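You operate a simulated robot arm through the tools that you are given. There is no shell and no other tool. Be economical: measure what you need, move in short steps, check, and stop when the job is done.

The job below is to be done with a simulated two-armed robot. You get a single attempt, and the scene is never put back.

TASK
Pick up the M glove pack from the top of the wooden desk with one hand, pass it to the other hand and put it on the top of the short bench. Set down upright: glove pack.

The check looks at the end state, three seconds after you hand in, the way a careful person would. Anything else that was tipped, shoved, dropped, spilled or broken makes it a failure.

THE ROBOT
Two 7-joint arms with three-finger grippers on one trunk, on a base that drives. Base frame: it is fixed to the floor where the robot stands at the start and does not move with it; the origin is under the middle of the robot, x ahead of it, y to its left, z up; the surface under the hand at the start is at about z = 0.76. Readings come in m, degrees, newtons and seconds.
The left shoulder is at the start at [0.03, 0.124, 1.008], the right one opposite. With the tool pointing down near the work surface each hand reaches from about 0.1 to 0.78 m from the robot's upright axis, wherever it stands, measured 20 degrees to its own side. Places, roughly: top of the short bench [0.4, -2.7, 0.8]. Payload 2.2 kg a hand.
Tool frame (each hand has its own): the origin (TCP) lies between the finger pads and is the grasp point; the fingertips stand 0.028 m ahead of it; z points along the fingers, y is the line along which they close. The gripper opens to 0.102 m. The gripper's body begins 0.071 m behind the TCP.
Orientation is told as [roll, pitch, yaw] about the base's x, y, z axes, in that order, counted from this pose: with the fingers straight down and closing along the base's y, the tool's x points along the base's -x, its y along +y and its z along -z.

THE INTERFACE
- The arms move only by the tool nudge_tool. It takes "left_targets", "right_targets" or both (then of equal length, played together; a hand with none holds still); each is a list of rows, each an object of numbers (a shift or turn left out is 0, a gripper value left out holds the last): "rx", "ry", "rz": the turn, a rotation vector about the tool's x, y, z in units of 4 degrees (1.0 is 4 degrees); "dx", "dy", "dz": the shift along the tool's x, y, z in units of 30 mm (1.0 is 30 mm); "gripper": the opening, from 0 (shut) to 1 (fully open). In form: [{"rx": .., "ry": .., "rz": .., "dx": .., "dy": .., "dz": .., "gripper": ..}, ...]. A call has 1 to 8 rows; each row shifts and turns the commanded pose from where the row before left it, along the tool's axes as they then stand. A call with a number of a shift or a turn outside -1 to 1 is refused whole. A row lasts 0.2 s, in which the tool goes at most 0.05 m and 8.6 degrees; a call with a longer step from one row to the next is refused whole, and so is a gripper value outside its range. Where a pose cannot be reached the arm comes as near as it can. A force on the tool above 40 N (or 10 N above the force at the start of the call, whichever is more), or a blocked arm, ends the call early, and 0.2 s more pass. The fingers move at their own pace and stop on an object; they squeeze with about 33 N. The grip force told is the motor's: it shows also when the fingers shut on nothing. Time passes only in rows, and 0.2 s behind the last, so rows that do not move let the fingers close. It gives the time, the measured TCP pose, the force on the tool (base axes), the opening and the grip force at its end, in the units of the frame above (readings bear some noise), with the torque about the TCP (base axes, N m) and any sound that the robot's microphone picked up.
- Cameras (640 x 400 px; columns grow to the right, rows downward): "scene" is now at [0.04, -0.0067, 1.7138]; the picture's right is [-0.10, -1.00, 0.00], its down [-0.83, 0.08, -0.56] and it looks along [0.55, -0.06, -0.83] (base axes); focal length 276 px, centre (320, 200). "left" rides on the left gripper at [0.072, 0.038, -0.086] in its tool frame; the picture's right is [-0.46, 0.89, 0.00], its down [-0.60, -0.32, -0.73] and it looks along [-0.65, -0.34, 0.68] (tool axes); focal length 256 px, centre (320, 200). "right" rides on the right gripper at [0.069, 0.044, -0.086] in its tool frame; the picture's right is [-0.53, 0.85, 0.00], its down [-0.58, -0.36, -0.73] and it looks along [-0.62, -0.39, 0.68] (tool axes); focal length 256 px, centre (320, 200).
- capture(camera): a new picture of that camera. It takes no simulated time.
- move_column(by): slides the trunk up (or, below 0, down) by that many m; the arms and the scene camera ride with it, the base frame stays. It gives what a move gives, with no picture.
- roll_base(legs): drives the robot by 1 to 6 legs, each [ahead, left, turn to the left] in m, m and degrees, along the robot's own axes; the way and the turn of a leg run together, so that a leg with both is an arc; at most 1.5 m and 180 degrees a leg. The arms and the cameras ride along, it lands a little off, and it stops where it bumps. It gives what a move gives.
- head_to(pan, tilt): turns the head with the scene camera to pan (to the left, within 143 degrees either way) and tilt (down, from -29 to 69), counted from straight ahead of the robot. It gives what a move gives.
- probe_pixels(camera, pixels): for up to 12 pixels [column, row] of the newest picture of that camera ("zoom" is the newest enlarged one), the place [x, y, z] in the base frame of the surface seen there, good to about 0.002 m. It takes no simulated time.
- enlarge(camera, box): a new picture of the part [left, top, right, bottom] of that camera's present view, enlarged. It takes no simulated time.
- hand_in(): hands the job in; it is judged then, once.

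Keep the steps short. Do not move on a guess: measure, check each grasp and each placing, and mend mistakes. In all there are 80 turns and 70 pictures (those below and enlarged ones count). Leave the grippers open and the arms clear of the work at the hand-in unless told otherwise, and finish with a single line.

The tools are called after "Emit:" as a command line: name --argument value ..., lists and objects as JSON in quotes. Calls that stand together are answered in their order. nudge_tool: Moves the arms, as the interface text tells. Its arguments: {"type":"object","properties":{"left_targets":{"type":"array","items":{"type":"object","properties":{"rx":{"type":"number"},"ry":{"type":"number"},"rz":{"type":"number"},"dx":{"type":"number"},"dy":{"type":"number"},"dz":{"type":"number"},"gripper":{"type":"number"}}}},"right_targets":{"type":"array","items":{"type":"object","properties":{"rx":{"type":"number"},"ry":{"type":"number"},"rz":{"type":"number"},"dx":{"type":"number"},"dy":{"type":"number"},"dz":{"type":"number"},"gripper":{"type":"number"}}}}},"required":[]} The other tools are called the same way: move_column (by) slides the trunk up or down; roll_base (legs) drives the base; head_to (pan, tilt) turns the head that bears the scene camera; capture (camera) takes a picture; probe_pixels (camera, pixels) gives the place of the surface under pixels of a picture; enlarge (camera, box) takes an enlarged picture of a part of a camera's view; hand_in () hands the job in.

At the start:

```text
time_s: 0.0
left_eef_pos: [0.485, 0.0954, 1.0395]
left_ee_rot: [0.0, 0.0, 0.0]
left_contact_force: [0.3, -0.1, -0.2]
left_torque: [0.0, 0.0, 0.0]
left_finger_gap: 0.1021
left_grasp_force: 0.1
right_eef_pos: [0.4092, -0.2776, 1.0008]
right_ee_rot: [0.0, 0.0, 0.0]
right_contact_force: [-0.2, -0.2, 0.4]
right_torque: [0.0, 0.01, -0.04]
right_finger_gap: 0.1019
right_grasp_force: 0.0
trunk travel left (down, up): [-0.25, 0.29]
robot x, y, heading: [0.0007, 0.0001, -0.2]
head pan, tilt: [-5.7, 56.3]
```

scene: 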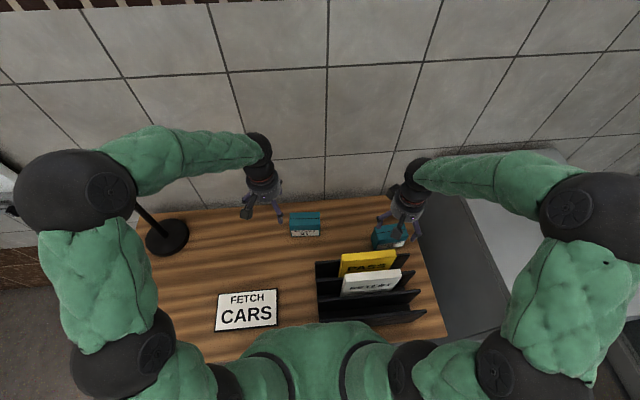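
right: 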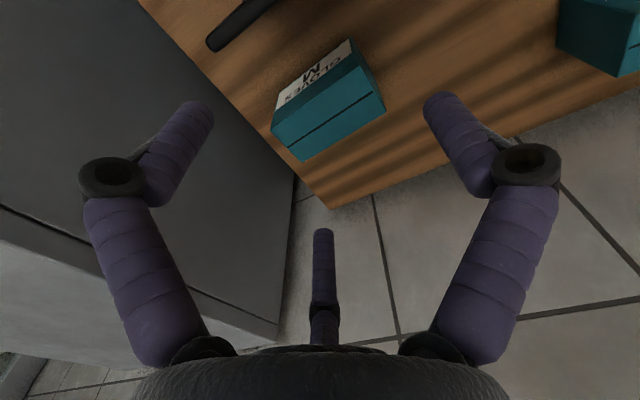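
left: 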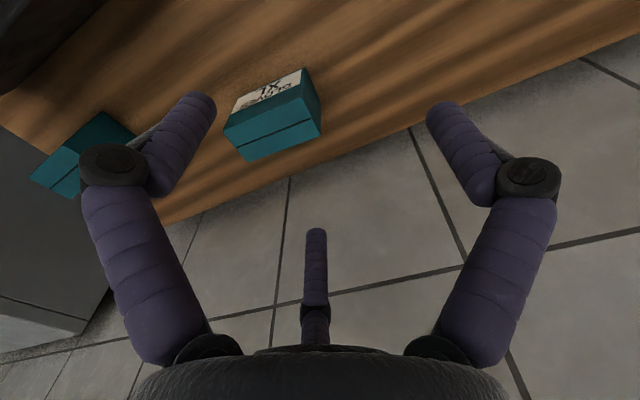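

The right wrist picture shows a pack reading "M" near (320,95), and the left one a pack reading "XL". I'll enlarge both and measure the M pack.

Emit:
enlarge --camera "right" --box '[240, 20, 420, 180]'

Emit:
enlarge --camera "scene" --box '[270, 170, 450, 290]'

Emit:
probe_pixels --camera "right" --pixels '[[354, 66], [383, 110], [290, 145], [305, 158], [272, 128], [349, 40], [278, 86], [330, 90], [310, 80], [240, 30], [400, 150], [595, 20]]'

```text
2.50 times, centred on (330, 100) of right
```

zoom: 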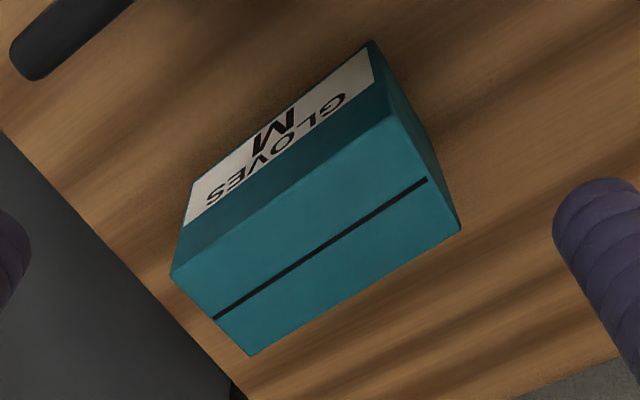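

```text
3.33 times, centred on (360, 230) of scene
```

zoom: 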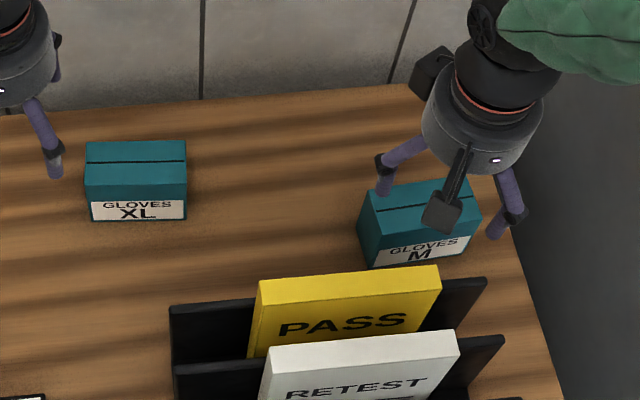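

```text
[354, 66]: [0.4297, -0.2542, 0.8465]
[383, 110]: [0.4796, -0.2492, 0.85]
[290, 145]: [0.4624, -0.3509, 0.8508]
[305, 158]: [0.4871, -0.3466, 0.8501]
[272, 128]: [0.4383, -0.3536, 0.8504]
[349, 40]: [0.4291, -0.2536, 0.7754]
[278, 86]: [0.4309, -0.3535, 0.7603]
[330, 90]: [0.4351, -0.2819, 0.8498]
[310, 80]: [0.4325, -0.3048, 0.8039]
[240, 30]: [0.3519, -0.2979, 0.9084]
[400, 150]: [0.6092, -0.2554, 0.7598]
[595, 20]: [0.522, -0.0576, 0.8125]
```

The M pack's top spans x 0.43–0.487 and y -0.25 to -0.352 at z 0.85, yawed about 5°. It is about 0.055 thick, so I'll grip across that. Next I measure the card rack in front of it and the pack's corners from the scene zoom, then look towards the bench.

Emit:
probe_pixels --camera "zoom" --pixels '[[438, 268], [262, 285], [484, 282], [172, 308], [455, 335], [500, 340], [362, 190], [478, 215], [380, 240], [415, 255], [186, 145], [530, 300]]'

Emit:
head_to --pan -85 --tilt 25

Emit:
capture --camera "scene"

```text
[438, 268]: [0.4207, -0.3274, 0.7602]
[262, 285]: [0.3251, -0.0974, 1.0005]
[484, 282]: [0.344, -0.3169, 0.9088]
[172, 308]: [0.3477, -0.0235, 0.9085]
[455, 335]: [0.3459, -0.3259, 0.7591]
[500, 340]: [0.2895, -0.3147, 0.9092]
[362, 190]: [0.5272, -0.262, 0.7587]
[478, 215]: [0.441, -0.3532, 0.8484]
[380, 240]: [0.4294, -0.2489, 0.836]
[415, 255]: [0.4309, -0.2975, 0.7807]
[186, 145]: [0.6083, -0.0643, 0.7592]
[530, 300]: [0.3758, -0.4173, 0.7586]
```

```text
time_s: 1.5
left_eef_pos: [0.4849, 0.0959, 1.0384]
left_ee_rot: [0.0, 0.0, -0.1]
left_contact_force: [0.0, -0.5, 0.8]
left_torque: [0.03, 0.01, -0.02]
left_finger_gap: 0.1022
left_grasp_force: 0.1
right_eef_pos: [0.4088, -0.277, 1.0022]
right_ee_rot: [0.0, 0.0, 0.0]
right_contact_force: [-0.6, -0.2, -0.1]
right_torque: [-0.02, 0.0, -0.02]
right_finger_gap: 0.1021
right_grasp_force: 0.0
trunk travel left (down, up): [-0.25, 0.29]
robot x, y, heading: [-0.0029, 0.0018, 0.1]
head pan, tilt: [-85.0, 25.0]
```

```text
64 pictures are left
```

scene: 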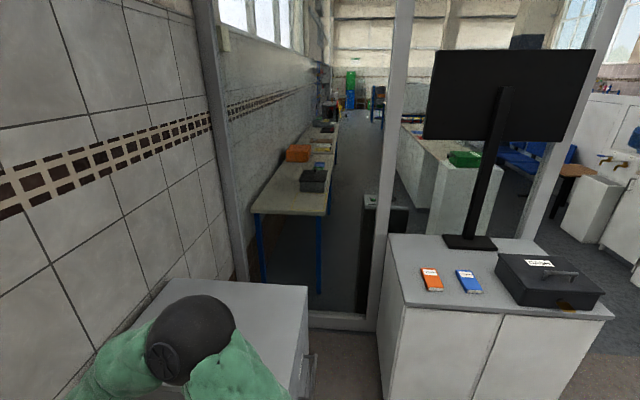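

A bench with blue legs is visible at (300,190), and a white counter at right. I'll probe them to see which lies at [0.4,-2.7,0.8].

Emit:
probe_pixels --camera "scene" --pixels '[[290, 200], [255, 210], [328, 212], [315, 178], [297, 152], [335, 140], [300, 290], [365, 315], [430, 270], [390, 240], [195, 285], [305, 300]]'

Emit:
enlarge --camera "scene" --box '[220, 100, 400, 340]'

```text
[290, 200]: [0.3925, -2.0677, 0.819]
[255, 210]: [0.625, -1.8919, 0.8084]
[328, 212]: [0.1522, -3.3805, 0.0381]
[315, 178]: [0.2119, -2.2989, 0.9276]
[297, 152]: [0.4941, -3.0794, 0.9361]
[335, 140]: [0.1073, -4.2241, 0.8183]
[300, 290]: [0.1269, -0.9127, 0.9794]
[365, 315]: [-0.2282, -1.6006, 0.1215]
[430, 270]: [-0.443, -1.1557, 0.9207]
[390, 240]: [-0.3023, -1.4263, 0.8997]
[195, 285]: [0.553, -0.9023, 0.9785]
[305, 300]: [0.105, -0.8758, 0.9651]
```

```text
1.67 times, centred on (310, 220) of scene
```

zoom: 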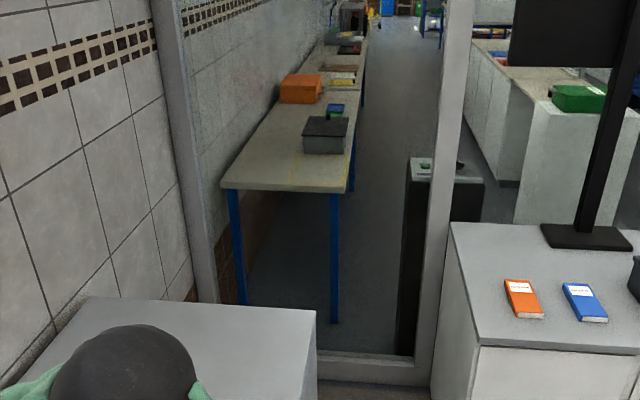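

The bench matches (z about 0.81, its near end at y≈-1.89). There is a frame between the robot and it, so I'll look around for the way through.

Emit:
head_to --pan -85 --tilt 55

Emit:
capture --camera "scene"

Emit:
probe_pixels --camera "scene" --pixels '[[320, 100], [320, 150], [330, 200], [400, 100], [400, 60], [450, 150], [300, 60], [370, 100], [350, 130], [560, 200], [280, 150], [320, 300]]'

Emit:
head_to --pan -130 --tilt 25

Emit:
capture --camera "scene"

Emit:
probe_pixels --camera "scene" --pixels '[[100, 200], [200, 200], [200, 300], [320, 200], [320, 300], [450, 200], [450, 300], [550, 250], [600, 200], [100, 100], [30, 300], [60, 350]]'

```text
time_s: 2.5
left_eef_pos: [0.4846, 0.0946, 1.0399]
left_ee_rot: [0.0, 0.1, -0.1]
left_contact_force: [-0.4, 0.1, -0.2]
left_torque: [0.01, 0.01, -0.02]
left_finger_gap: 0.1019
left_grasp_force: 0.1
right_eef_pos: [0.4093, -0.2782, 1.0008]
right_ee_rot: [0.1, -0.1, 0.0]
right_contact_force: [0.4, -0.2, -0.2]
right_torque: [0.01, 0.01, -0.03]
right_finger_gap: 0.102
right_grasp_force: 0.1
trunk travel left (down, up): [-0.25, 0.29]
robot x, y, heading: [0.0018, 0.0005, -0.1]
head pan, tilt: [-85.0, 55.0]
```

```text
62 pictures are left
```

scene: 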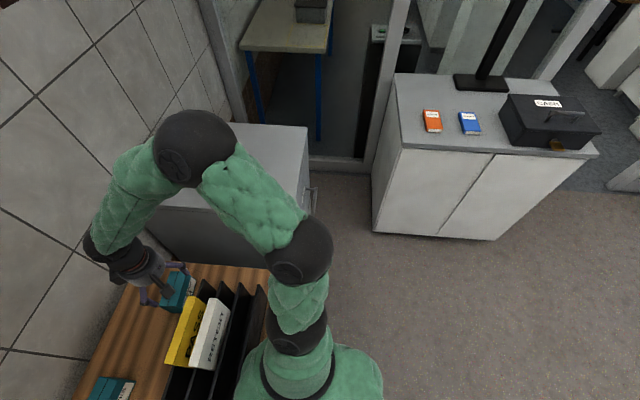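

```text
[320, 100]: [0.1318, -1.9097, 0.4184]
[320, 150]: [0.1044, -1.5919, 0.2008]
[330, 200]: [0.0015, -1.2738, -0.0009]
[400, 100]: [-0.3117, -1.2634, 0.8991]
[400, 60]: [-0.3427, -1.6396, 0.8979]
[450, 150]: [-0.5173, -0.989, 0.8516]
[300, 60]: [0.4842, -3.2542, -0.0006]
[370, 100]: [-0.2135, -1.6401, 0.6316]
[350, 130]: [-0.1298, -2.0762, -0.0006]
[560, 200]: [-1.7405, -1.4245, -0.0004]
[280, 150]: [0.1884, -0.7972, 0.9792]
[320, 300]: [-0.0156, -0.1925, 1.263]
```

```text
time_s: 3.6
left_eef_pos: [0.484, 0.0963, 1.0387]
left_ee_rot: [0.0, 0.0, 0.0]
left_contact_force: [-0.1, 0.3, 0.4]
left_torque: [-0.02, -0.01, 0.02]
left_finger_gap: 0.102
left_grasp_force: 0.0
right_eef_pos: [0.4091, -0.2767, 1.0007]
right_ee_rot: [0.1, 0.1, 0.0]
right_contact_force: [0.1, 1.3, 0.3]
right_torque: [-0.01, -0.01, 0.02]
right_finger_gap: 0.1019
right_grasp_force: 0.1
trunk travel left (down, up): [-0.25, 0.29]
robot x, y, heading: [-0.0021, -0.0023, 0.1]
head pan, tilt: [-130.0, 25.0]
```

```text
61 pictures are left
```

scene: 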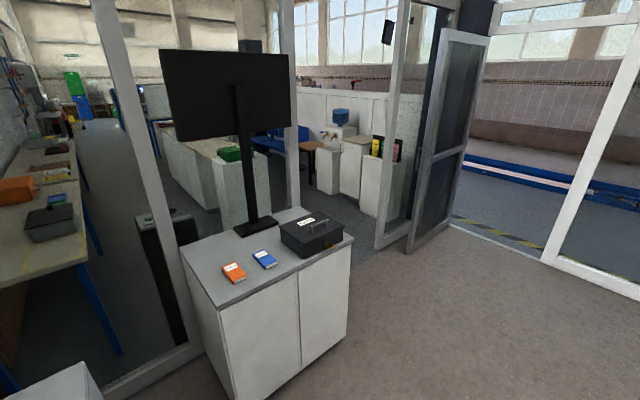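

```text
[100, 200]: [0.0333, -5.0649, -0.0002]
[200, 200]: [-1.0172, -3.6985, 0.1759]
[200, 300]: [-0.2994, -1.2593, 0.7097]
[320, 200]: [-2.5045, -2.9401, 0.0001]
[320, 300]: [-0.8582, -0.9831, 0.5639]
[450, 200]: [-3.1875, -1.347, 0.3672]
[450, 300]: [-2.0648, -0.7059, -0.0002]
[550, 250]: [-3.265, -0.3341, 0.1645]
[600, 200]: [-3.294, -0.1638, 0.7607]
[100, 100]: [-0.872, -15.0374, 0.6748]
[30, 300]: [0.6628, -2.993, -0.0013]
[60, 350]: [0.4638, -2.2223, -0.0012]
```

The way through looks to lie right of the counter, between the posts at columns 290 and 400. I'll zoom in there and probe the posts and any sill.

Emit:
enlarge --camera "scene" --box '[270, 100, 510, 280]'

Emit:
probe_pixels --camera "scene" --pixels '[[291, 120], [300, 205], [352, 265], [378, 246], [392, 230], [408, 252], [440, 235], [365, 240], [335, 215], [350, 230], [400, 245], [360, 200]]'

Emit:
enlarge --camera "scene" --box '[0, 150, 240, 400]'

Emit:
probe_pixels --camera "zoom" --pixels '[[350, 135], [430, 135], [480, 205], [290, 90], [330, 220], [200, 300], [240, 350], [370, 300], [400, 50], [520, 60], [450, 330], [600, 120]]'

```text
2.22 times, centred on (390, 190) of scene
```

zoom: 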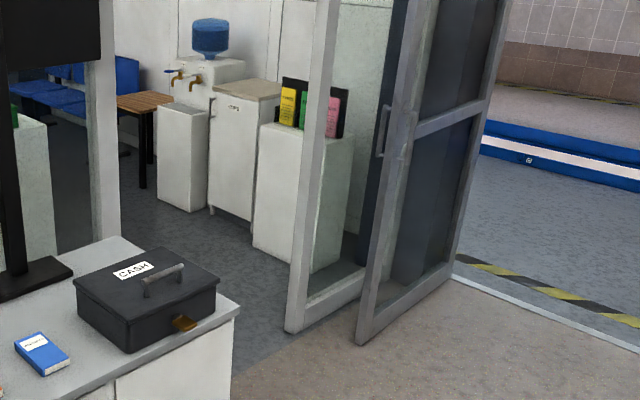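

```text
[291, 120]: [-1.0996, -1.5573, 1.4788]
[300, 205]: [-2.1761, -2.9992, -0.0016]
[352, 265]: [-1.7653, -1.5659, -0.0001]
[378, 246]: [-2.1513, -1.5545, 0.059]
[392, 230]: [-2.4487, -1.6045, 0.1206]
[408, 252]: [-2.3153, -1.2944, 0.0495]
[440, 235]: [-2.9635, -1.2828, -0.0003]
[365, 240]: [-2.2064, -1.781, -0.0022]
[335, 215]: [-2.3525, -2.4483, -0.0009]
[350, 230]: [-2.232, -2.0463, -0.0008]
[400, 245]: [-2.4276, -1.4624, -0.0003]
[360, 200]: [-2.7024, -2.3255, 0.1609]
```

```text
1.60 times, centred on (120, 275) of scene
```

zoom: 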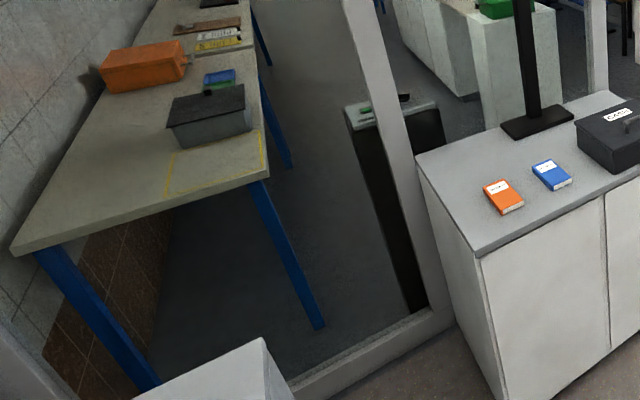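

```text
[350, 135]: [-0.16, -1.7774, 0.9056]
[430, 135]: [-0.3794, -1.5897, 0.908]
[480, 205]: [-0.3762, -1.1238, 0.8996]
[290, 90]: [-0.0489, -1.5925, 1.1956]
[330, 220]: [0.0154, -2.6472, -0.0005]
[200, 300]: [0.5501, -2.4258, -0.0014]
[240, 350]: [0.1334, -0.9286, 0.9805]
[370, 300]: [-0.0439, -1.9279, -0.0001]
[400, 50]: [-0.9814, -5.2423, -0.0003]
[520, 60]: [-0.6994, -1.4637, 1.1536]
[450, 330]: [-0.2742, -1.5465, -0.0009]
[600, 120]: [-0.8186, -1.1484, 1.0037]
```

There is an opening about 1 m wide between x=-1.1 and x=-2.15 at y≈-1.56, and the bench can be reached from its x<0.15 side. I'll pick first. The right hand stays where it is and yaws +95° so the fingers close across the pack's thickness.

Emit:
head_to --pan -15 --tilt 55

Emit:
nudge_tool --right_targets '[{"rz": -1, "gripper": 1}, {"rz": -1}, {"rz": -1}, {"rz": -1}, {"rz": -1}, {"rz": -1}, {"rz": -1}, {"rz": -1}]'

Emit:
nudge_tool --right_targets '[{"rz": -1}, {"rz": -1}, {"rz": -1}, {"rz": -1}, {"rz": -1}, {"rz": -1}, {"rz": -1}, {"rz": -1}]'

Emit:
nudge_tool --right_targets '[{"rz": -1}, {"rz": -1}, {"rz": -1}, {"rz": -1}, {"rz": -1}, {"rz": -1}, {"rz": -1}, {"rz": -0.75}]'

```text
time_s: 5.5
left_eef_pos: [0.485, 0.0954, 1.0396]
left_ee_rot: [0.0, 0.0, 0.0]
left_contact_force: [-1.0, 0.6, 0.3]
left_torque: [0.03, -0.01, -0.02]
left_finger_gap: 0.102
left_grasp_force: 0.1
right_eef_pos: [0.409, -0.2778, 1.0008]
right_ee_rot: [0.0, 0.1, 0.0]
right_contact_force: [0.2, 0.5, -0.2]
right_torque: [0.01, 0.02, -0.01]
right_finger_gap: 0.1019
right_grasp_force: 0.0
trunk travel left (down, up): [-0.25, 0.29]
robot x, y, heading: [-0.0037, -0.0026, -0.2]
head pan, tilt: [-15.0, 55.0]
```

```text
time_s: 7.3
left_eef_pos: [0.485, 0.0942, 1.0396]
left_ee_rot: [-0.1, 0.1, -0.1]
left_contact_force: [0.2, 0.4, -0.9]
left_torque: [-0.01, 0.02, 0.0]
left_finger_gap: 0.1019
left_grasp_force: 0.0
right_eef_pos: [0.4094, -0.2774, 1.0013]
right_ee_rot: [-0.1, 0.0, 32.1]
right_contact_force: [0.5, -0.6, -0.5]
right_torque: [0.0, 0.03, 0.02]
right_finger_gap: 0.1022
right_grasp_force: 0.1
trunk travel left (down, up): [-0.25, 0.29]
robot x, y, heading: [0.0013, 0.0041, 0.1]
head pan, tilt: [-15.0, 55.0]
```

```text
time_s: 9.1
left_eef_pos: [0.4843, 0.0955, 1.0393]
left_ee_rot: [0.0, 0.0, 0.0]
left_contact_force: [0.6, -0.2, 0.3]
left_torque: [-0.01, -0.02, 0.02]
left_finger_gap: 0.1021
left_grasp_force: 0.0
right_eef_pos: [0.4105, -0.2781, 1.001]
right_ee_rot: [0.0, 0.1, 64.0]
right_contact_force: [0.1, 0.1, 0.4]
right_torque: [0.0, -0.03, -0.03]
right_finger_gap: 0.1017
right_grasp_force: 0.0
trunk travel left (down, up): [-0.25, 0.29]
robot x, y, heading: [-0.0062, 0.0031, 0.0]
head pan, tilt: [-15.0, 55.0]
```

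```text
time_s: 10.9
left_eef_pos: [0.485, 0.0957, 1.0397]
left_ee_rot: [0.1, 0.1, 0.0]
left_contact_force: [0.7, 0.4, 1.0]
left_torque: [-0.01, 0.01, -0.01]
left_finger_gap: 0.102
left_grasp_force: 0.0
right_eef_pos: [0.4086, -0.2768, 1.0014]
right_ee_rot: [0.0, 0.0, 95.2]
right_contact_force: [-0.1, 0.4, 0.5]
right_torque: [-0.01, -0.01, 0.0]
right_finger_gap: 0.1021
right_grasp_force: 0.1
trunk travel left (down, up): [-0.25, 0.29]
robot x, y, heading: [-0.001, 0.0014, -0.1]
head pan, tilt: [-15.0, 55.0]
```

Yaw is 95.2° as wanted. Next I shift the hand to the right of the pack at height and begin tilting it 30°, fingers toward +y.

Emit:
nudge_tool --right_targets '[{"dx": 0.955, "dy": -0.393}, {"dx": 0.955, "dy": -0.393}, {"dx": 0.955, "dy": -0.393}, {"dx": 0.955, "dy": -0.393}, {"ry": -0.94}, {"ry": -0.94}, {"ry": -0.94}, {"ry": -0.94}]'

Emit:
nudge_tool --right_targets '[{"ry": -0.94}, {"ry": -0.94}, {"ry": -0.94}, {"ry": -0.94}]'

Emit:
capture --camera "scene"

Emit:
capture --camera "right"

```text
time_s: 12.7
left_eef_pos: [0.4852, 0.0939, 1.039]
left_ee_rot: [0.1, 0.0, 0.0]
left_contact_force: [0.4, 0.5, 0.2]
left_torque: [0.02, -0.01, -0.02]
left_finger_gap: 0.1022
left_grasp_force: 0.0
right_eef_pos: [0.4672, -0.387, 1.0007]
right_ee_rot: [0.1, -15.1, 95.0]
right_contact_force: [0.0, -0.6, -0.8]
right_torque: [0.02, 0.01, 0.02]
right_finger_gap: 0.102
right_grasp_force: 0.1
trunk travel left (down, up): [-0.25, 0.29]
robot x, y, heading: [-0.005, 0.0016, -0.3]
head pan, tilt: [-15.0, 55.0]
```

```text
time_s: 13.7
left_eef_pos: [0.4851, 0.0953, 1.0388]
left_ee_rot: [0.0, 0.0, 0.0]
left_contact_force: [-0.2, 0.8, 0.8]
left_torque: [-0.01, 0.0, 0.0]
left_finger_gap: 0.1019
left_grasp_force: 0.0
right_eef_pos: [0.4666, -0.3881, 1.0004]
right_ee_rot: [0.0, -30.1, 95.0]
right_contact_force: [-0.1, 1.2, -0.5]
right_torque: [0.03, 0.02, -0.02]
right_finger_gap: 0.102
right_grasp_force: 0.0
trunk travel left (down, up): [-0.25, 0.29]
robot x, y, heading: [-0.0016, 0.0015, -0.1]
head pan, tilt: [-15.0, 55.0]
```

```text
58 pictures are left
```

scene: 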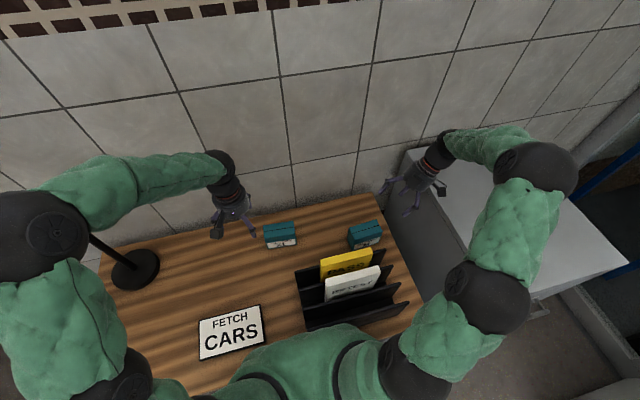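

```text
57 pictures are left
```

right: 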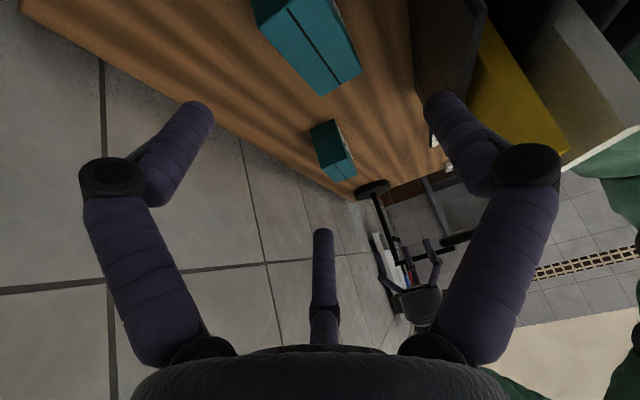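

The cabinet right of the desk is taller (z 0.98), so I need its near edge before coming down tilted.

Emit:
probe_pixels --camera "scene" --pixels '[[412, 152], [420, 175], [445, 210], [470, 245], [440, 220], [400, 180], [395, 230], [375, 195], [350, 228], [380, 222], [377, 236], [435, 320]]'

Emit:
enlarge --camera "scene" --box '[330, 130, 510, 270]'

```text
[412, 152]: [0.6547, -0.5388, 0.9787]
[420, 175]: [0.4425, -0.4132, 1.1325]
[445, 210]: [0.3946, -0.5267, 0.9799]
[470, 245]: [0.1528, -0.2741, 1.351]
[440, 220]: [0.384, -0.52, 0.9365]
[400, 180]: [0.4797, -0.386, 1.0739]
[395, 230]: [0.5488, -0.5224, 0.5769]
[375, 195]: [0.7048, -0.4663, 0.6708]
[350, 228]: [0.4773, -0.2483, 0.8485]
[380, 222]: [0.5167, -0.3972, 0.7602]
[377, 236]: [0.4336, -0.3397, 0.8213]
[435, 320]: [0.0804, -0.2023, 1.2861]
```

```text
2.86 times, centred on (420, 200) of scene
```

zoom: 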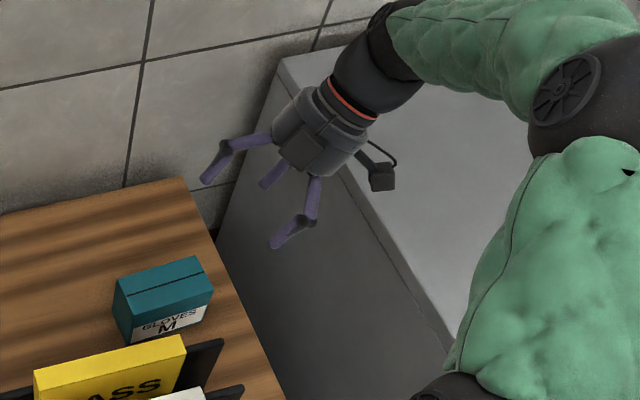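

The cabinet face is at y≈-0.525, so a 30° tilt leaves little room. I'll reduce to about 20°, which also makes the present line of approach lead onto the target (0.462,-0.327,0.815). I advance half way and check.

Emit:
nudge_tool --right_targets '[{"ry": 0.84}, {"ry": 0.84}, {"ry": 0.84, "dx": 0.2}, {"dz": 0.8}, {"dz": 0.8}, {"dz": 0.8}, {"dz": 0.8}]'

Emit:
enlarge --camera "scene" --box '[310, 150, 470, 270]'

Emit:
capture --camera "right"

```text
time_s: 15.3
left_eef_pos: [0.4847, 0.0941, 1.0383]
left_ee_rot: [0.1, 0.0, 0.1]
left_contact_force: [0.4, -0.3, -0.6]
left_torque: [-0.01, -0.02, -0.03]
left_finger_gap: 0.1019
left_grasp_force: 0.0
right_eef_pos: [0.4642, -0.3596, 0.9083]
right_ee_rot: [0.0, -20.0, 95.0]
right_contact_force: [0.0, -0.2, -0.6]
right_torque: [0.0, 0.02, -0.02]
right_finger_gap: 0.102
right_grasp_force: 0.0
trunk travel left (down, up): [-0.25, 0.29]
robot x, y, heading: [-0.0006, -0.0005, 0.2]
head pan, tilt: [-15.0, 55.0]
```

```text
3.33 times, centred on (390, 210) of scene
```

zoom: 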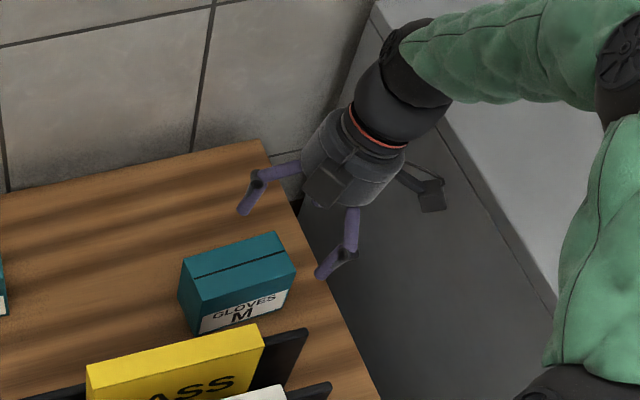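

```text
54 pictures are left
```

right: 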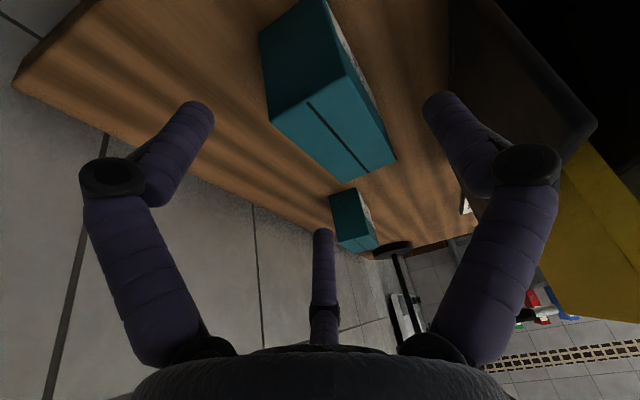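

The path is clear and the fingers straddle the pack. I check the pack's top corners once more in the right picture.

Emit:
probe_pixels --camera "right" --pixels '[[274, 121], [344, 78], [392, 160], [329, 178], [310, 100], [368, 120], [300, 150], [360, 168], [335, 130]]'

```text
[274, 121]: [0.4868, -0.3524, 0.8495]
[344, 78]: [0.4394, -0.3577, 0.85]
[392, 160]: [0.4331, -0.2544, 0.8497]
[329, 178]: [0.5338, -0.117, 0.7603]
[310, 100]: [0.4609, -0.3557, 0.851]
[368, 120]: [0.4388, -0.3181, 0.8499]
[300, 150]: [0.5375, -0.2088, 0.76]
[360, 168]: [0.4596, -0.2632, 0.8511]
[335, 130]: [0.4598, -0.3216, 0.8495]
```

The readings agree: the pack is centred at x≈0.461 in the grip line. I advance the last 0.099 m and then close.

Emit:
nudge_tool --right_targets '[{"dz": 0.66}, {"dz": 0.66}, {"dz": 0.66}, {"dz": 0.66}, {"dz": 0.66}]'

Emit:
enlarge --camera "scene" --box '[310, 150, 470, 270]'

```text
time_s: 16.5
left_eef_pos: [0.4855, 0.0962, 1.0382]
left_ee_rot: [0.0, -0.2, 0.0]
left_contact_force: [0.4, 0.3, 0.5]
left_torque: [0.01, 0.04, -0.02]
left_finger_gap: 0.1021
left_grasp_force: 0.0
right_eef_pos: [0.4604, -0.3248, 0.8145]
right_ee_rot: [0.0, -20.0, 95.0]
right_contact_force: [-0.3, -0.5, 0.7]
right_torque: [0.03, -0.01, -0.01]
right_finger_gap: 0.102
right_grasp_force: 0.1
trunk travel left (down, up): [-0.25, 0.29]
robot x, y, heading: [0.0033, -0.001, 0.0]
head pan, tilt: [-15.0, 55.0]
```

```text
3.33 times, centred on (390, 210) of scene
```

zoom: 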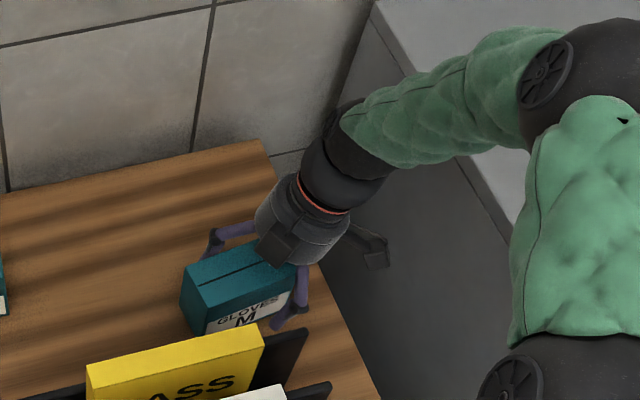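

The fingers straddle the pack with no contact. Now I close the right gripper.

Emit:
nudge_tool --right_targets '[{"gripper": 0}, {}, {}, {}]'

```text
time_s: 17.5
left_eef_pos: [0.4841, 0.0954, 1.0395]
left_ee_rot: [0.1, 0.0, 0.0]
left_contact_force: [-0.6, 0.1, 0.4]
left_torque: [0.02, 0.02, 0.0]
left_finger_gap: 0.102
left_grasp_force: 0.0
right_eef_pos: [0.4627, -0.3257, 0.8154]
right_ee_rot: [-0.1, -19.9, 95.0]
right_contact_force: [2.8, -1.9, 6.7]
right_torque: [-0.22, -0.21, 0.13]
right_finger_gap: 0.0758
right_grasp_force: 32.4
trunk travel left (down, up): [-0.25, 0.29]
robot x, y, heading: [0.0004, 0.0012, 0.1]
head pan, tilt: [-15.0, 55.0]
```

The grip shows 32 N, but the opening is 0.076 while the pack is about 0.05 thick. I'll look before lifting.

Emit:
enlarge --camera "scene" --box '[340, 190, 420, 250]'

Emit:
capture --camera "right"

Emit:
capture --camera "left"

```text
6.67 times, centred on (380, 220) of scene
```

zoom: 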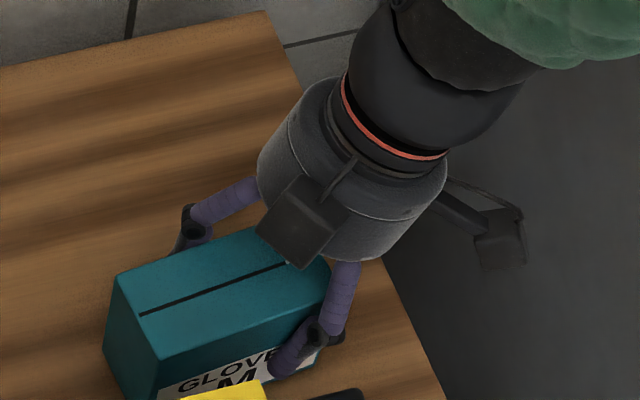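

```text
51 pictures are left
```

right: 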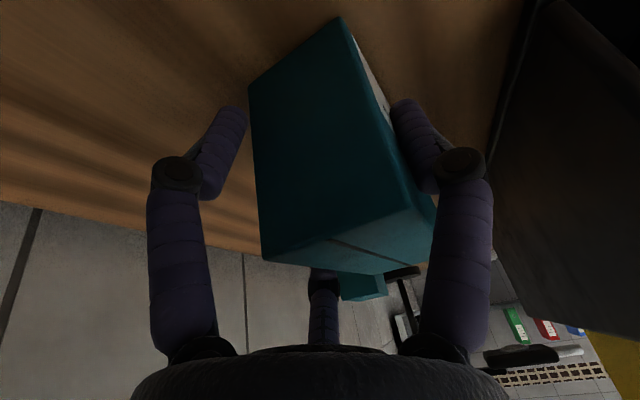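

```text
50 pictures are left
```

left: 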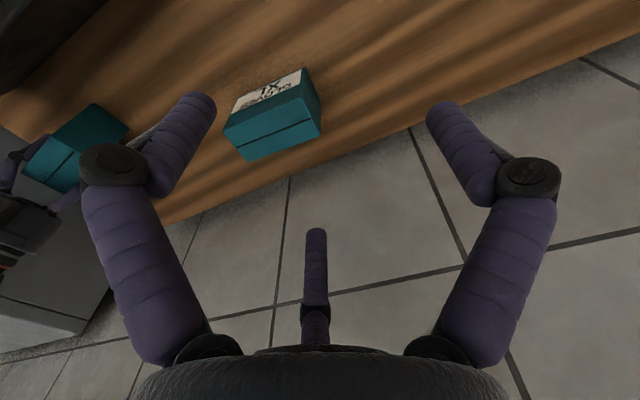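

The fingers look snug on both faces: 0.076 centred on 0.463 puts both pads evenly round the pack. I'll test with a 20 mm straight lift and look.

Emit:
nudge_tool --right_targets '[{"dz": -0.31, "dx": -0.114}, {"dz": -0.31, "dx": -0.114}, {}]'

Emit:
capture --camera "right"

Emit:
enlarge --camera "scene" --box '[330, 190, 430, 260]'

Emit:
probe_pixels --camera "zoom" --pixels '[[150, 270], [200, 260], [175, 315], [250, 290]]'

```text
time_s: 18.3
left_eef_pos: [0.4856, 0.0944, 1.0395]
left_ee_rot: [0.1, 0.0, 0.0]
left_contact_force: [0.4, 0.1, -0.8]
left_torque: [0.01, -0.01, 0.0]
left_finger_gap: 0.102
left_grasp_force: 0.0
right_eef_pos: [0.4602, -0.327, 0.8345]
right_ee_rot: [0.0, -20.0, 94.9]
right_contact_force: [0.3, -1.5, 2.8]
right_torque: [0.21, -0.05, -0.02]
right_finger_gap: 0.0752
right_grasp_force: 33.1
trunk travel left (down, up): [-0.25, 0.29]
robot x, y, heading: [0.0005, 0.0013, 0.1]
head pan, tilt: [-15.0, 55.0]
```

```text
49 pictures are left
```

right: 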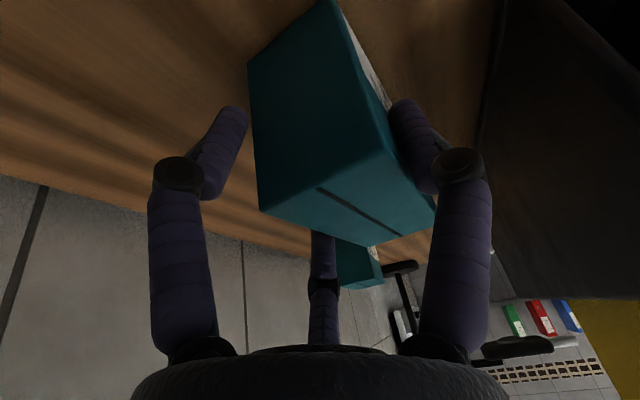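

```text
5.71 times, centred on (380, 225) of scene
```

zoom: 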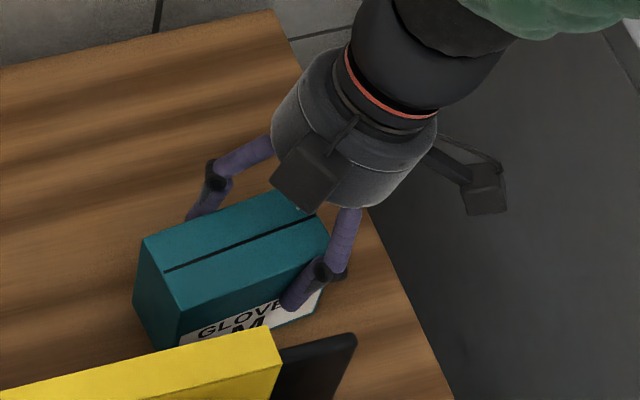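

```text
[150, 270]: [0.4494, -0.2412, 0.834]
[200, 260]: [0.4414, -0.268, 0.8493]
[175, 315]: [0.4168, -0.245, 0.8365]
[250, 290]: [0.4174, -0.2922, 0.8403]
```

The pack's top still reads 0.849, so it may have slipped rather than lifted. I'll measure its present faces.

Emit:
probe_pixels --camera "right" --pixels '[[262, 70], [325, 10], [300, 100], [265, 200], [380, 190], [320, 150], [285, 225], [425, 210], [370, 60], [240, 125], [400, 120], [210, 190]]'

Emit:
probe_pixels --camera "zoom" --pixels '[[147, 240], [178, 305], [290, 195], [325, 250], [180, 340], [315, 300], [140, 300], [230, 340], [205, 205], [290, 300], [335, 240], [240, 240]]'

```text
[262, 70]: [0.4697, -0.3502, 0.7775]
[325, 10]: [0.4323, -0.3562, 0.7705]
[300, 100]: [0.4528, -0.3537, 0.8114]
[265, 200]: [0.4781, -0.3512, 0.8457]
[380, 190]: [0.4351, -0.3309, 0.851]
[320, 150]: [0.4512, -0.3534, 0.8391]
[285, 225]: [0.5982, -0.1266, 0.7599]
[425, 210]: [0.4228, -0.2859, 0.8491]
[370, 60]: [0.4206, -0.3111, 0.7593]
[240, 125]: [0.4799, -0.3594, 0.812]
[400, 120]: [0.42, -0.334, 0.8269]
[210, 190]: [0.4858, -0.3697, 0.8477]
```

```text
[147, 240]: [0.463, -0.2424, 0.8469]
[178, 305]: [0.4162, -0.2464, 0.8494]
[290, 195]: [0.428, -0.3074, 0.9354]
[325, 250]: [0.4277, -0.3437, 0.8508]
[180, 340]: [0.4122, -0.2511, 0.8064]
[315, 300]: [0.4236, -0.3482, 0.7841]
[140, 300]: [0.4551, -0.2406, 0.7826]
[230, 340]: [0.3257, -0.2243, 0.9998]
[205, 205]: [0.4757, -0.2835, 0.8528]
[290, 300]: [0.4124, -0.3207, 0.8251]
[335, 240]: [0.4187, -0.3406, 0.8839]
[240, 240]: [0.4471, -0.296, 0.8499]
```

The pack did not lift; it only slid a little. The far finger seems to sit off the expected line. I'll measure the open left hand's fingers to learn the true closing line.

Emit:
probe_pixels --camera "left" --pixels '[[205, 105], [180, 140], [110, 165], [140, 260], [440, 112], [465, 145], [530, 178], [510, 260], [316, 240], [316, 290], [195, 350], [430, 350]]'

```text
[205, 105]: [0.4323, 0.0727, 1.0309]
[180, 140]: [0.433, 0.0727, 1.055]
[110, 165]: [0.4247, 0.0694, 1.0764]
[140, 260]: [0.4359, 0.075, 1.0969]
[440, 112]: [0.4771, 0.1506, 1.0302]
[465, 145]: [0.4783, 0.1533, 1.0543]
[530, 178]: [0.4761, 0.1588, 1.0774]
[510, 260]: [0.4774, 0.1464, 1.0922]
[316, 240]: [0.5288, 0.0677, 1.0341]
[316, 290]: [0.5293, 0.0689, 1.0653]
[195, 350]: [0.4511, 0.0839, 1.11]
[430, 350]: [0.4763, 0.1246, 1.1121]
```

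I now understand the hand. It behaves as three fingers closing radially: one on +tool-y, two at ±120°. One of the pair passed outside the pack's end, so the pack only slid about 1 cm and yawed. A good grip needs both pair fingers on one face. I open and back out along the tool axis.

Emit:
nudge_tool --right_targets '[{"gripper": 1}, {}, {}, {"dz": -0.8}, {"dz": -0.8}, {"dz": -0.8}, {"dz": -0.8}, {"dz": -0.8}]'

Emit:
capture --camera "right"

Emit:
enlarge --camera "scene" --box '[330, 190, 430, 260]'

```text
time_s: 20.1
left_eef_pos: [0.4845, 0.0946, 1.0397]
left_ee_rot: [0.0, 0.1, 0.0]
left_contact_force: [-0.3, 0.7, -0.1]
left_torque: [0.02, -0.01, -0.01]
left_finger_gap: 0.1021
left_grasp_force: 0.0
right_eef_pos: [0.4649, -0.367, 0.9476]
right_ee_rot: [0.0, -20.0, 95.0]
right_contact_force: [-0.1, 0.0, -0.2]
right_torque: [0.0, -0.02, -0.02]
right_finger_gap: 0.1021
right_grasp_force: 0.1
trunk travel left (down, up): [-0.25, 0.29]
robot x, y, heading: [-0.0016, -0.0003, -0.3]
head pan, tilt: [-15.0, 55.0]
```

```text
47 pictures are left
```

right: 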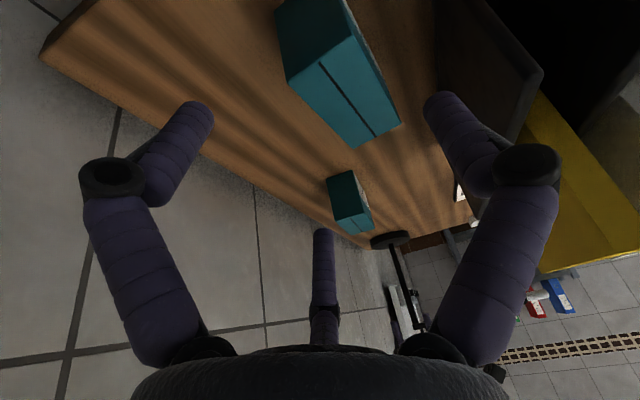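

```text
5.71 times, centred on (380, 225) of scene
```

zoom: 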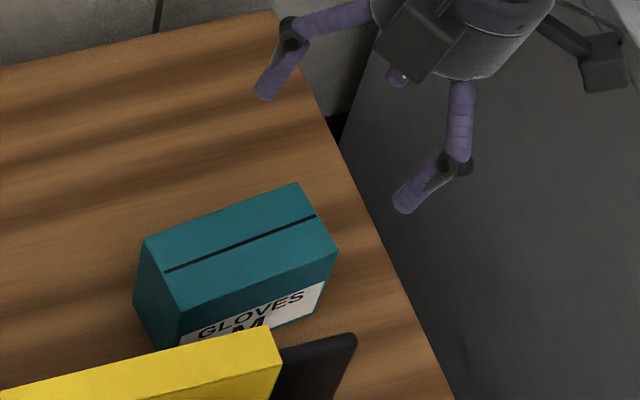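

The pack still stands upright. I measure its corners now.

Emit:
probe_pixels --camera "zoom" --pixels '[[149, 242], [180, 303], [296, 187], [333, 248], [240, 215], [255, 277], [165, 270], [315, 218], [240, 245], [145, 300], [300, 300], [430, 60]]'

Emit:
probe_pixels --camera "right" --pixels '[[202, 105], [180, 140], [440, 100], [465, 140], [322, 235], [322, 275], [290, 78], [348, 42], [398, 122], [360, 146], [375, 85], [325, 112]]'

```text
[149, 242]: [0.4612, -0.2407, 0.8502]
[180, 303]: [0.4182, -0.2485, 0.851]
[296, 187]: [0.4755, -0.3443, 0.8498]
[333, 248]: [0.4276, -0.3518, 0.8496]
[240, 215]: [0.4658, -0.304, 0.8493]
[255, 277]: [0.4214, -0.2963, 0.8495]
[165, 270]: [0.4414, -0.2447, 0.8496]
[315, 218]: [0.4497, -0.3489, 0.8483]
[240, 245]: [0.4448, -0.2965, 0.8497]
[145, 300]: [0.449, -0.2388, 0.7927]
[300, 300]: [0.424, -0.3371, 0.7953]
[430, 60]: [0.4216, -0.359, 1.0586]
```

```text
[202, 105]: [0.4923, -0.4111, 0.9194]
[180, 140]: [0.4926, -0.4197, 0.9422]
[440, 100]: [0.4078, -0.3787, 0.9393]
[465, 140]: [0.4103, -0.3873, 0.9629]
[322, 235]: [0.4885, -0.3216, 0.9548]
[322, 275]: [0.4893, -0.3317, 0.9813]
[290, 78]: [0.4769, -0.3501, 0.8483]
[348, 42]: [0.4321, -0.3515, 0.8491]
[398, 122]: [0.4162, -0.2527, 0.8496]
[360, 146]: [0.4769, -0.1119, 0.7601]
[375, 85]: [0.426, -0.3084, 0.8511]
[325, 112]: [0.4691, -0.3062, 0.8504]
```

The pack is now centred at (0.446,-0.297) with yaw about 7.5°, and the finger readings confirm the three-jaw layout. The cabinet crowds the right side, so I'll pick with the left hand tilted 45° from the left and hand over to the right hand, tilted 45° from the right, with pair fingers on opposite faces. Right hand backs off while the left yaws.

Emit:
nudge_tool --right_targets '[{"dz": -0.8}, {"dz": -0.8}, {"dz": -0.8}, {"dz": -0.8}, {}, {}, {}, {}]' --left_targets '[{"rz": 1}, {"rz": 1}, {"rz": 1}, {"rz": 1}, {"rz": 1}, {"rz": 1}, {"rz": 1}, {"rz": 1}]'

Emit:
nudge_tool --left_targets '[{"rz": 1}, {"rz": 1}, {"rz": 1}, {"rz": 1}, {"rz": 1}, {"rz": 1}, {"rz": 1}, {"rz": 1}]'

Emit:
nudge_tool --left_targets '[{"rz": 1}, {"rz": 1}, {"rz": 1}, {"rz": 1}, {"rz": 0.63}, {"ry": -1}, {"ry": -1}, {"ry": -1}]'

Emit:
nudge_tool --left_targets '[{"ry": -1}, {"ry": -1}, {"ry": -1}, {"ry": -1}, {"ry": -1}, {"ry": -1}, {"ry": -1}, {"ry": -1}]'

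```text
time_s: 21.9
left_eef_pos: [0.485, 0.0951, 1.0396]
left_ee_rot: [0.0, 0.1, -32.1]
left_contact_force: [0.5, -0.2, -0.1]
left_torque: [-0.01, -0.02, 0.01]
left_finger_gap: 0.1019
left_grasp_force: 0.1
right_eef_pos: [0.467, -0.3994, 1.0374]
right_ee_rot: [0.0, -20.0, 95.1]
right_contact_force: [-0.7, 0.7, 0.0]
right_torque: [-0.02, -0.04, -0.02]
right_finger_gap: 0.102
right_grasp_force: 0.0
trunk travel left (down, up): [-0.25, 0.29]
robot x, y, heading: [0.0003, -0.0011, 0.1]
head pan, tilt: [-15.0, 55.0]
```

```text
time_s: 23.7
left_eef_pos: [0.4853, 0.0939, 1.0387]
left_ee_rot: [-0.1, 0.0, -64.0]
left_contact_force: [-0.3, 0.5, 0.9]
left_torque: [0.0, 0.02, 0.04]
left_finger_gap: 0.102
left_grasp_force: 0.0
right_eef_pos: [0.4683, -0.4009, 1.0369]
right_ee_rot: [0.0, -20.0, 95.0]
right_contact_force: [0.0, -1.1, 0.6]
right_torque: [0.01, 0.0, -0.02]
right_finger_gap: 0.1021
right_grasp_force: 0.0
trunk travel left (down, up): [-0.25, 0.29]
robot x, y, heading: [-0.0007, 0.0, 0.1]
head pan, tilt: [-15.0, 55.0]
```

```text
time_s: 25.5
left_eef_pos: [0.4848, 0.097, 1.0387]
left_ee_rot: [0.0, -12.1, -82.7]
left_contact_force: [0.1, 0.6, -0.7]
left_torque: [-0.06, -0.03, -0.05]
left_finger_gap: 0.1019
left_grasp_force: 0.1
right_eef_pos: [0.4665, -0.4003, 1.037]
right_ee_rot: [0.0, -20.0, 95.0]
right_contact_force: [-0.1, -0.6, 1.0]
right_torque: [0.01, -0.01, 0.01]
right_finger_gap: 0.1019
right_grasp_force: 0.1
trunk travel left (down, up): [-0.25, 0.29]
robot x, y, heading: [0.0009, 0.002, 0.1]
head pan, tilt: [-15.0, 55.0]
```

```text
time_s: 27.3
left_eef_pos: [0.4854, 0.0957, 1.0396]
left_ee_rot: [0.0, -44.0, -82.5]
left_contact_force: [-0.1, 0.1, 1.0]
left_torque: [0.01, 0.03, 0.01]
left_finger_gap: 0.102
left_grasp_force: 0.0
right_eef_pos: [0.4662, -0.3997, 1.0378]
right_ee_rot: [-0.1, -20.0, 95.0]
right_contact_force: [-0.2, 0.1, 0.7]
right_torque: [0.01, -0.02, -0.01]
right_finger_gap: 0.1019
right_grasp_force: 0.1
trunk travel left (down, up): [-0.25, 0.29]
robot x, y, heading: [0.0022, 0.0022, 0.2]
head pan, tilt: [-15.0, 55.0]
```

Left tilt is 44° and yaw -82.5°. I move it onto the approach line about 0.22 m back from the grasp point, above the XL pack's height, then look.

Emit:
nudge_tool --left_targets '[{"dx": -0.501, "dy": -0.488, "dz": 0.86}, {"dx": -0.501, "dy": -0.488, "dz": 0.86}, {"dx": -0.501, "dy": -0.488, "dz": 0.86}, {"dx": -0.501, "dy": -0.488, "dz": 0.86}, {"dx": -0.501, "dy": -0.488, "dz": 0.86}, {"dx": -0.501, "dy": -0.488, "dz": 0.86}, {"dx": -0.501, "dy": -0.488, "dz": 0.86}]'

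Emit:
capture --camera "scene"

Emit:
capture --camera "left"

```text
time_s: 28.9
left_eef_pos: [0.4099, -0.1186, 0.9827]
left_ee_rot: [0.0, -44.0, -82.5]
left_contact_force: [0.5, 0.1, 0.5]
left_torque: [0.02, -0.03, -0.01]
left_finger_gap: 0.1022
left_grasp_force: 0.0
right_eef_pos: [0.4678, -0.4003, 1.0371]
right_ee_rot: [0.1, -20.1, 95.0]
right_contact_force: [0.3, 1.1, 0.4]
right_torque: [0.04, 0.01, -0.02]
right_finger_gap: 0.1019
right_grasp_force: 0.0
trunk travel left (down, up): [-0.25, 0.29]
robot x, y, heading: [-0.0001, 0.0004, -0.3]
head pan, tilt: [-15.0, 55.0]
```

```text
45 pictures are left
```

scene: 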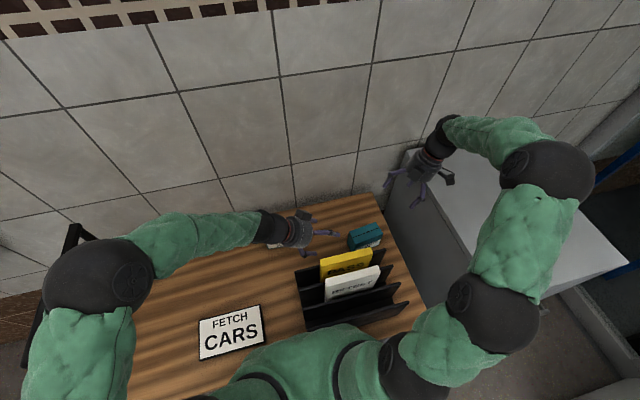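

```text
44 pictures are left
```

left: 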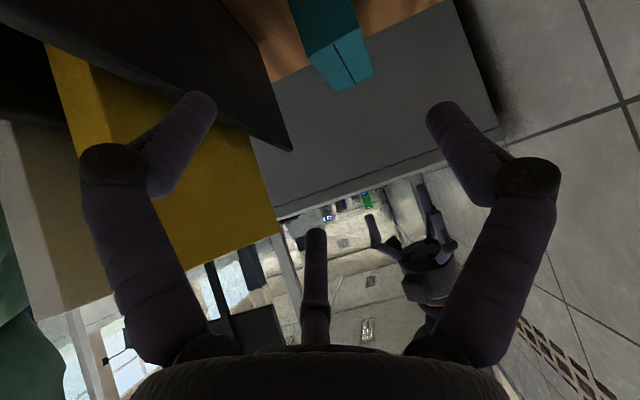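

Left finger A passes near the yellow card in the view at (190,130). I check its real clearance, and the wrist's over the XL pack.

Emit:
probe_pixels --camera "left" --pixels '[[205, 105], [175, 150], [110, 165], [312, 250], [250, 150], [285, 145], [200, 200], [255, 220], [440, 110], [343, 88], [307, 65], [372, 75]]'

Emit:
enlarge --camera "scene" --box '[230, 180, 420, 300]'

```text
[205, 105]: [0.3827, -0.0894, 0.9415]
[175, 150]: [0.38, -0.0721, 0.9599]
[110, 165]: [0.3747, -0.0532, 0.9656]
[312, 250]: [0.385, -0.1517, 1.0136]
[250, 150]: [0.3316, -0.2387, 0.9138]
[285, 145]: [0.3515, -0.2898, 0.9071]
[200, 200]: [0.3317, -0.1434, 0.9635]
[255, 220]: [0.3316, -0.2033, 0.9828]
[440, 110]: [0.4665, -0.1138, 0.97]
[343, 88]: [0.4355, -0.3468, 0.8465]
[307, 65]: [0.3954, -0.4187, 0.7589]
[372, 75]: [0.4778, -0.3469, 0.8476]
```

```text
3.33 times, centred on (325, 240) of scene
```

zoom: 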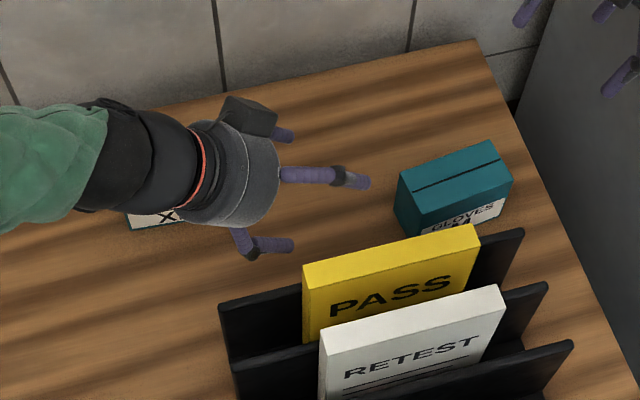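

Clearances are fine (rack divider x≤0.352, finger ≥0.37, and x grows as I advance). I advance 0.12 m along the tool axis.

Emit:
nudge_tool --left_targets '[{"dz": 0.8}, {"dz": 0.8}, {"dz": 0.8}, {"dz": 0.8}, {"dz": 0.8}]'

Emit:
capture --camera "left"

Emit:
enlarge --camera "scene" --box '[260, 180, 420, 280]'

```text
time_s: 30.1
left_eef_pos: [0.4206, -0.2001, 0.8958]
left_ee_rot: [0.1, -44.0, -82.5]
left_contact_force: [0.7, -0.6, -0.5]
left_torque: [0.04, 0.0, 0.0]
left_finger_gap: 0.102
left_grasp_force: 0.1
right_eef_pos: [0.4689, -0.4003, 1.0369]
right_ee_rot: [0.0, -20.1, 94.9]
right_contact_force: [0.0, -0.3, 0.3]
right_torque: [0.03, 0.02, -0.01]
right_finger_gap: 0.102
right_grasp_force: 0.2
trunk travel left (down, up): [-0.25, 0.29]
robot x, y, heading: [-0.0013, 0.0012, 0.2]
head pan, tilt: [-15.0, 55.0]
```

```text
42 pictures are left
```

left: 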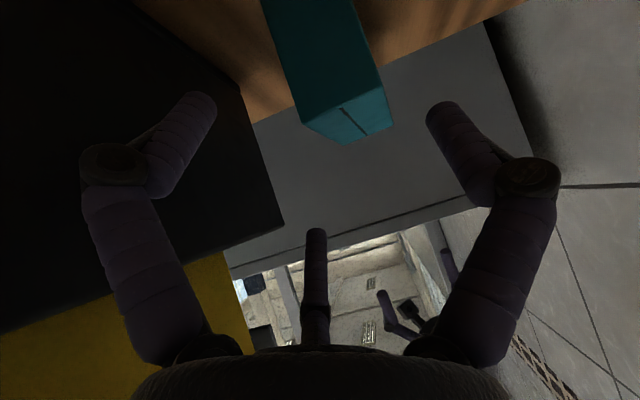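

```text
4.00 times, centred on (340, 230) of scene
```

zoom: 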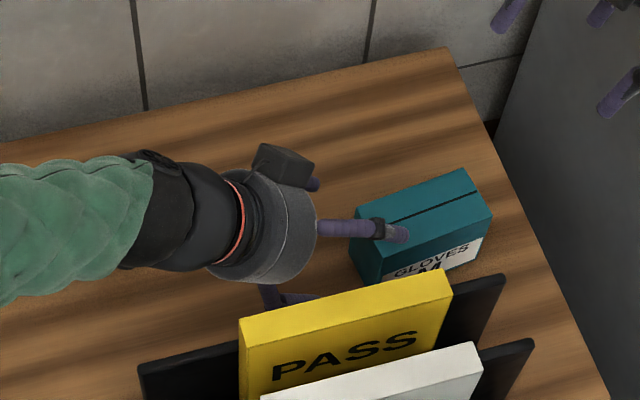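

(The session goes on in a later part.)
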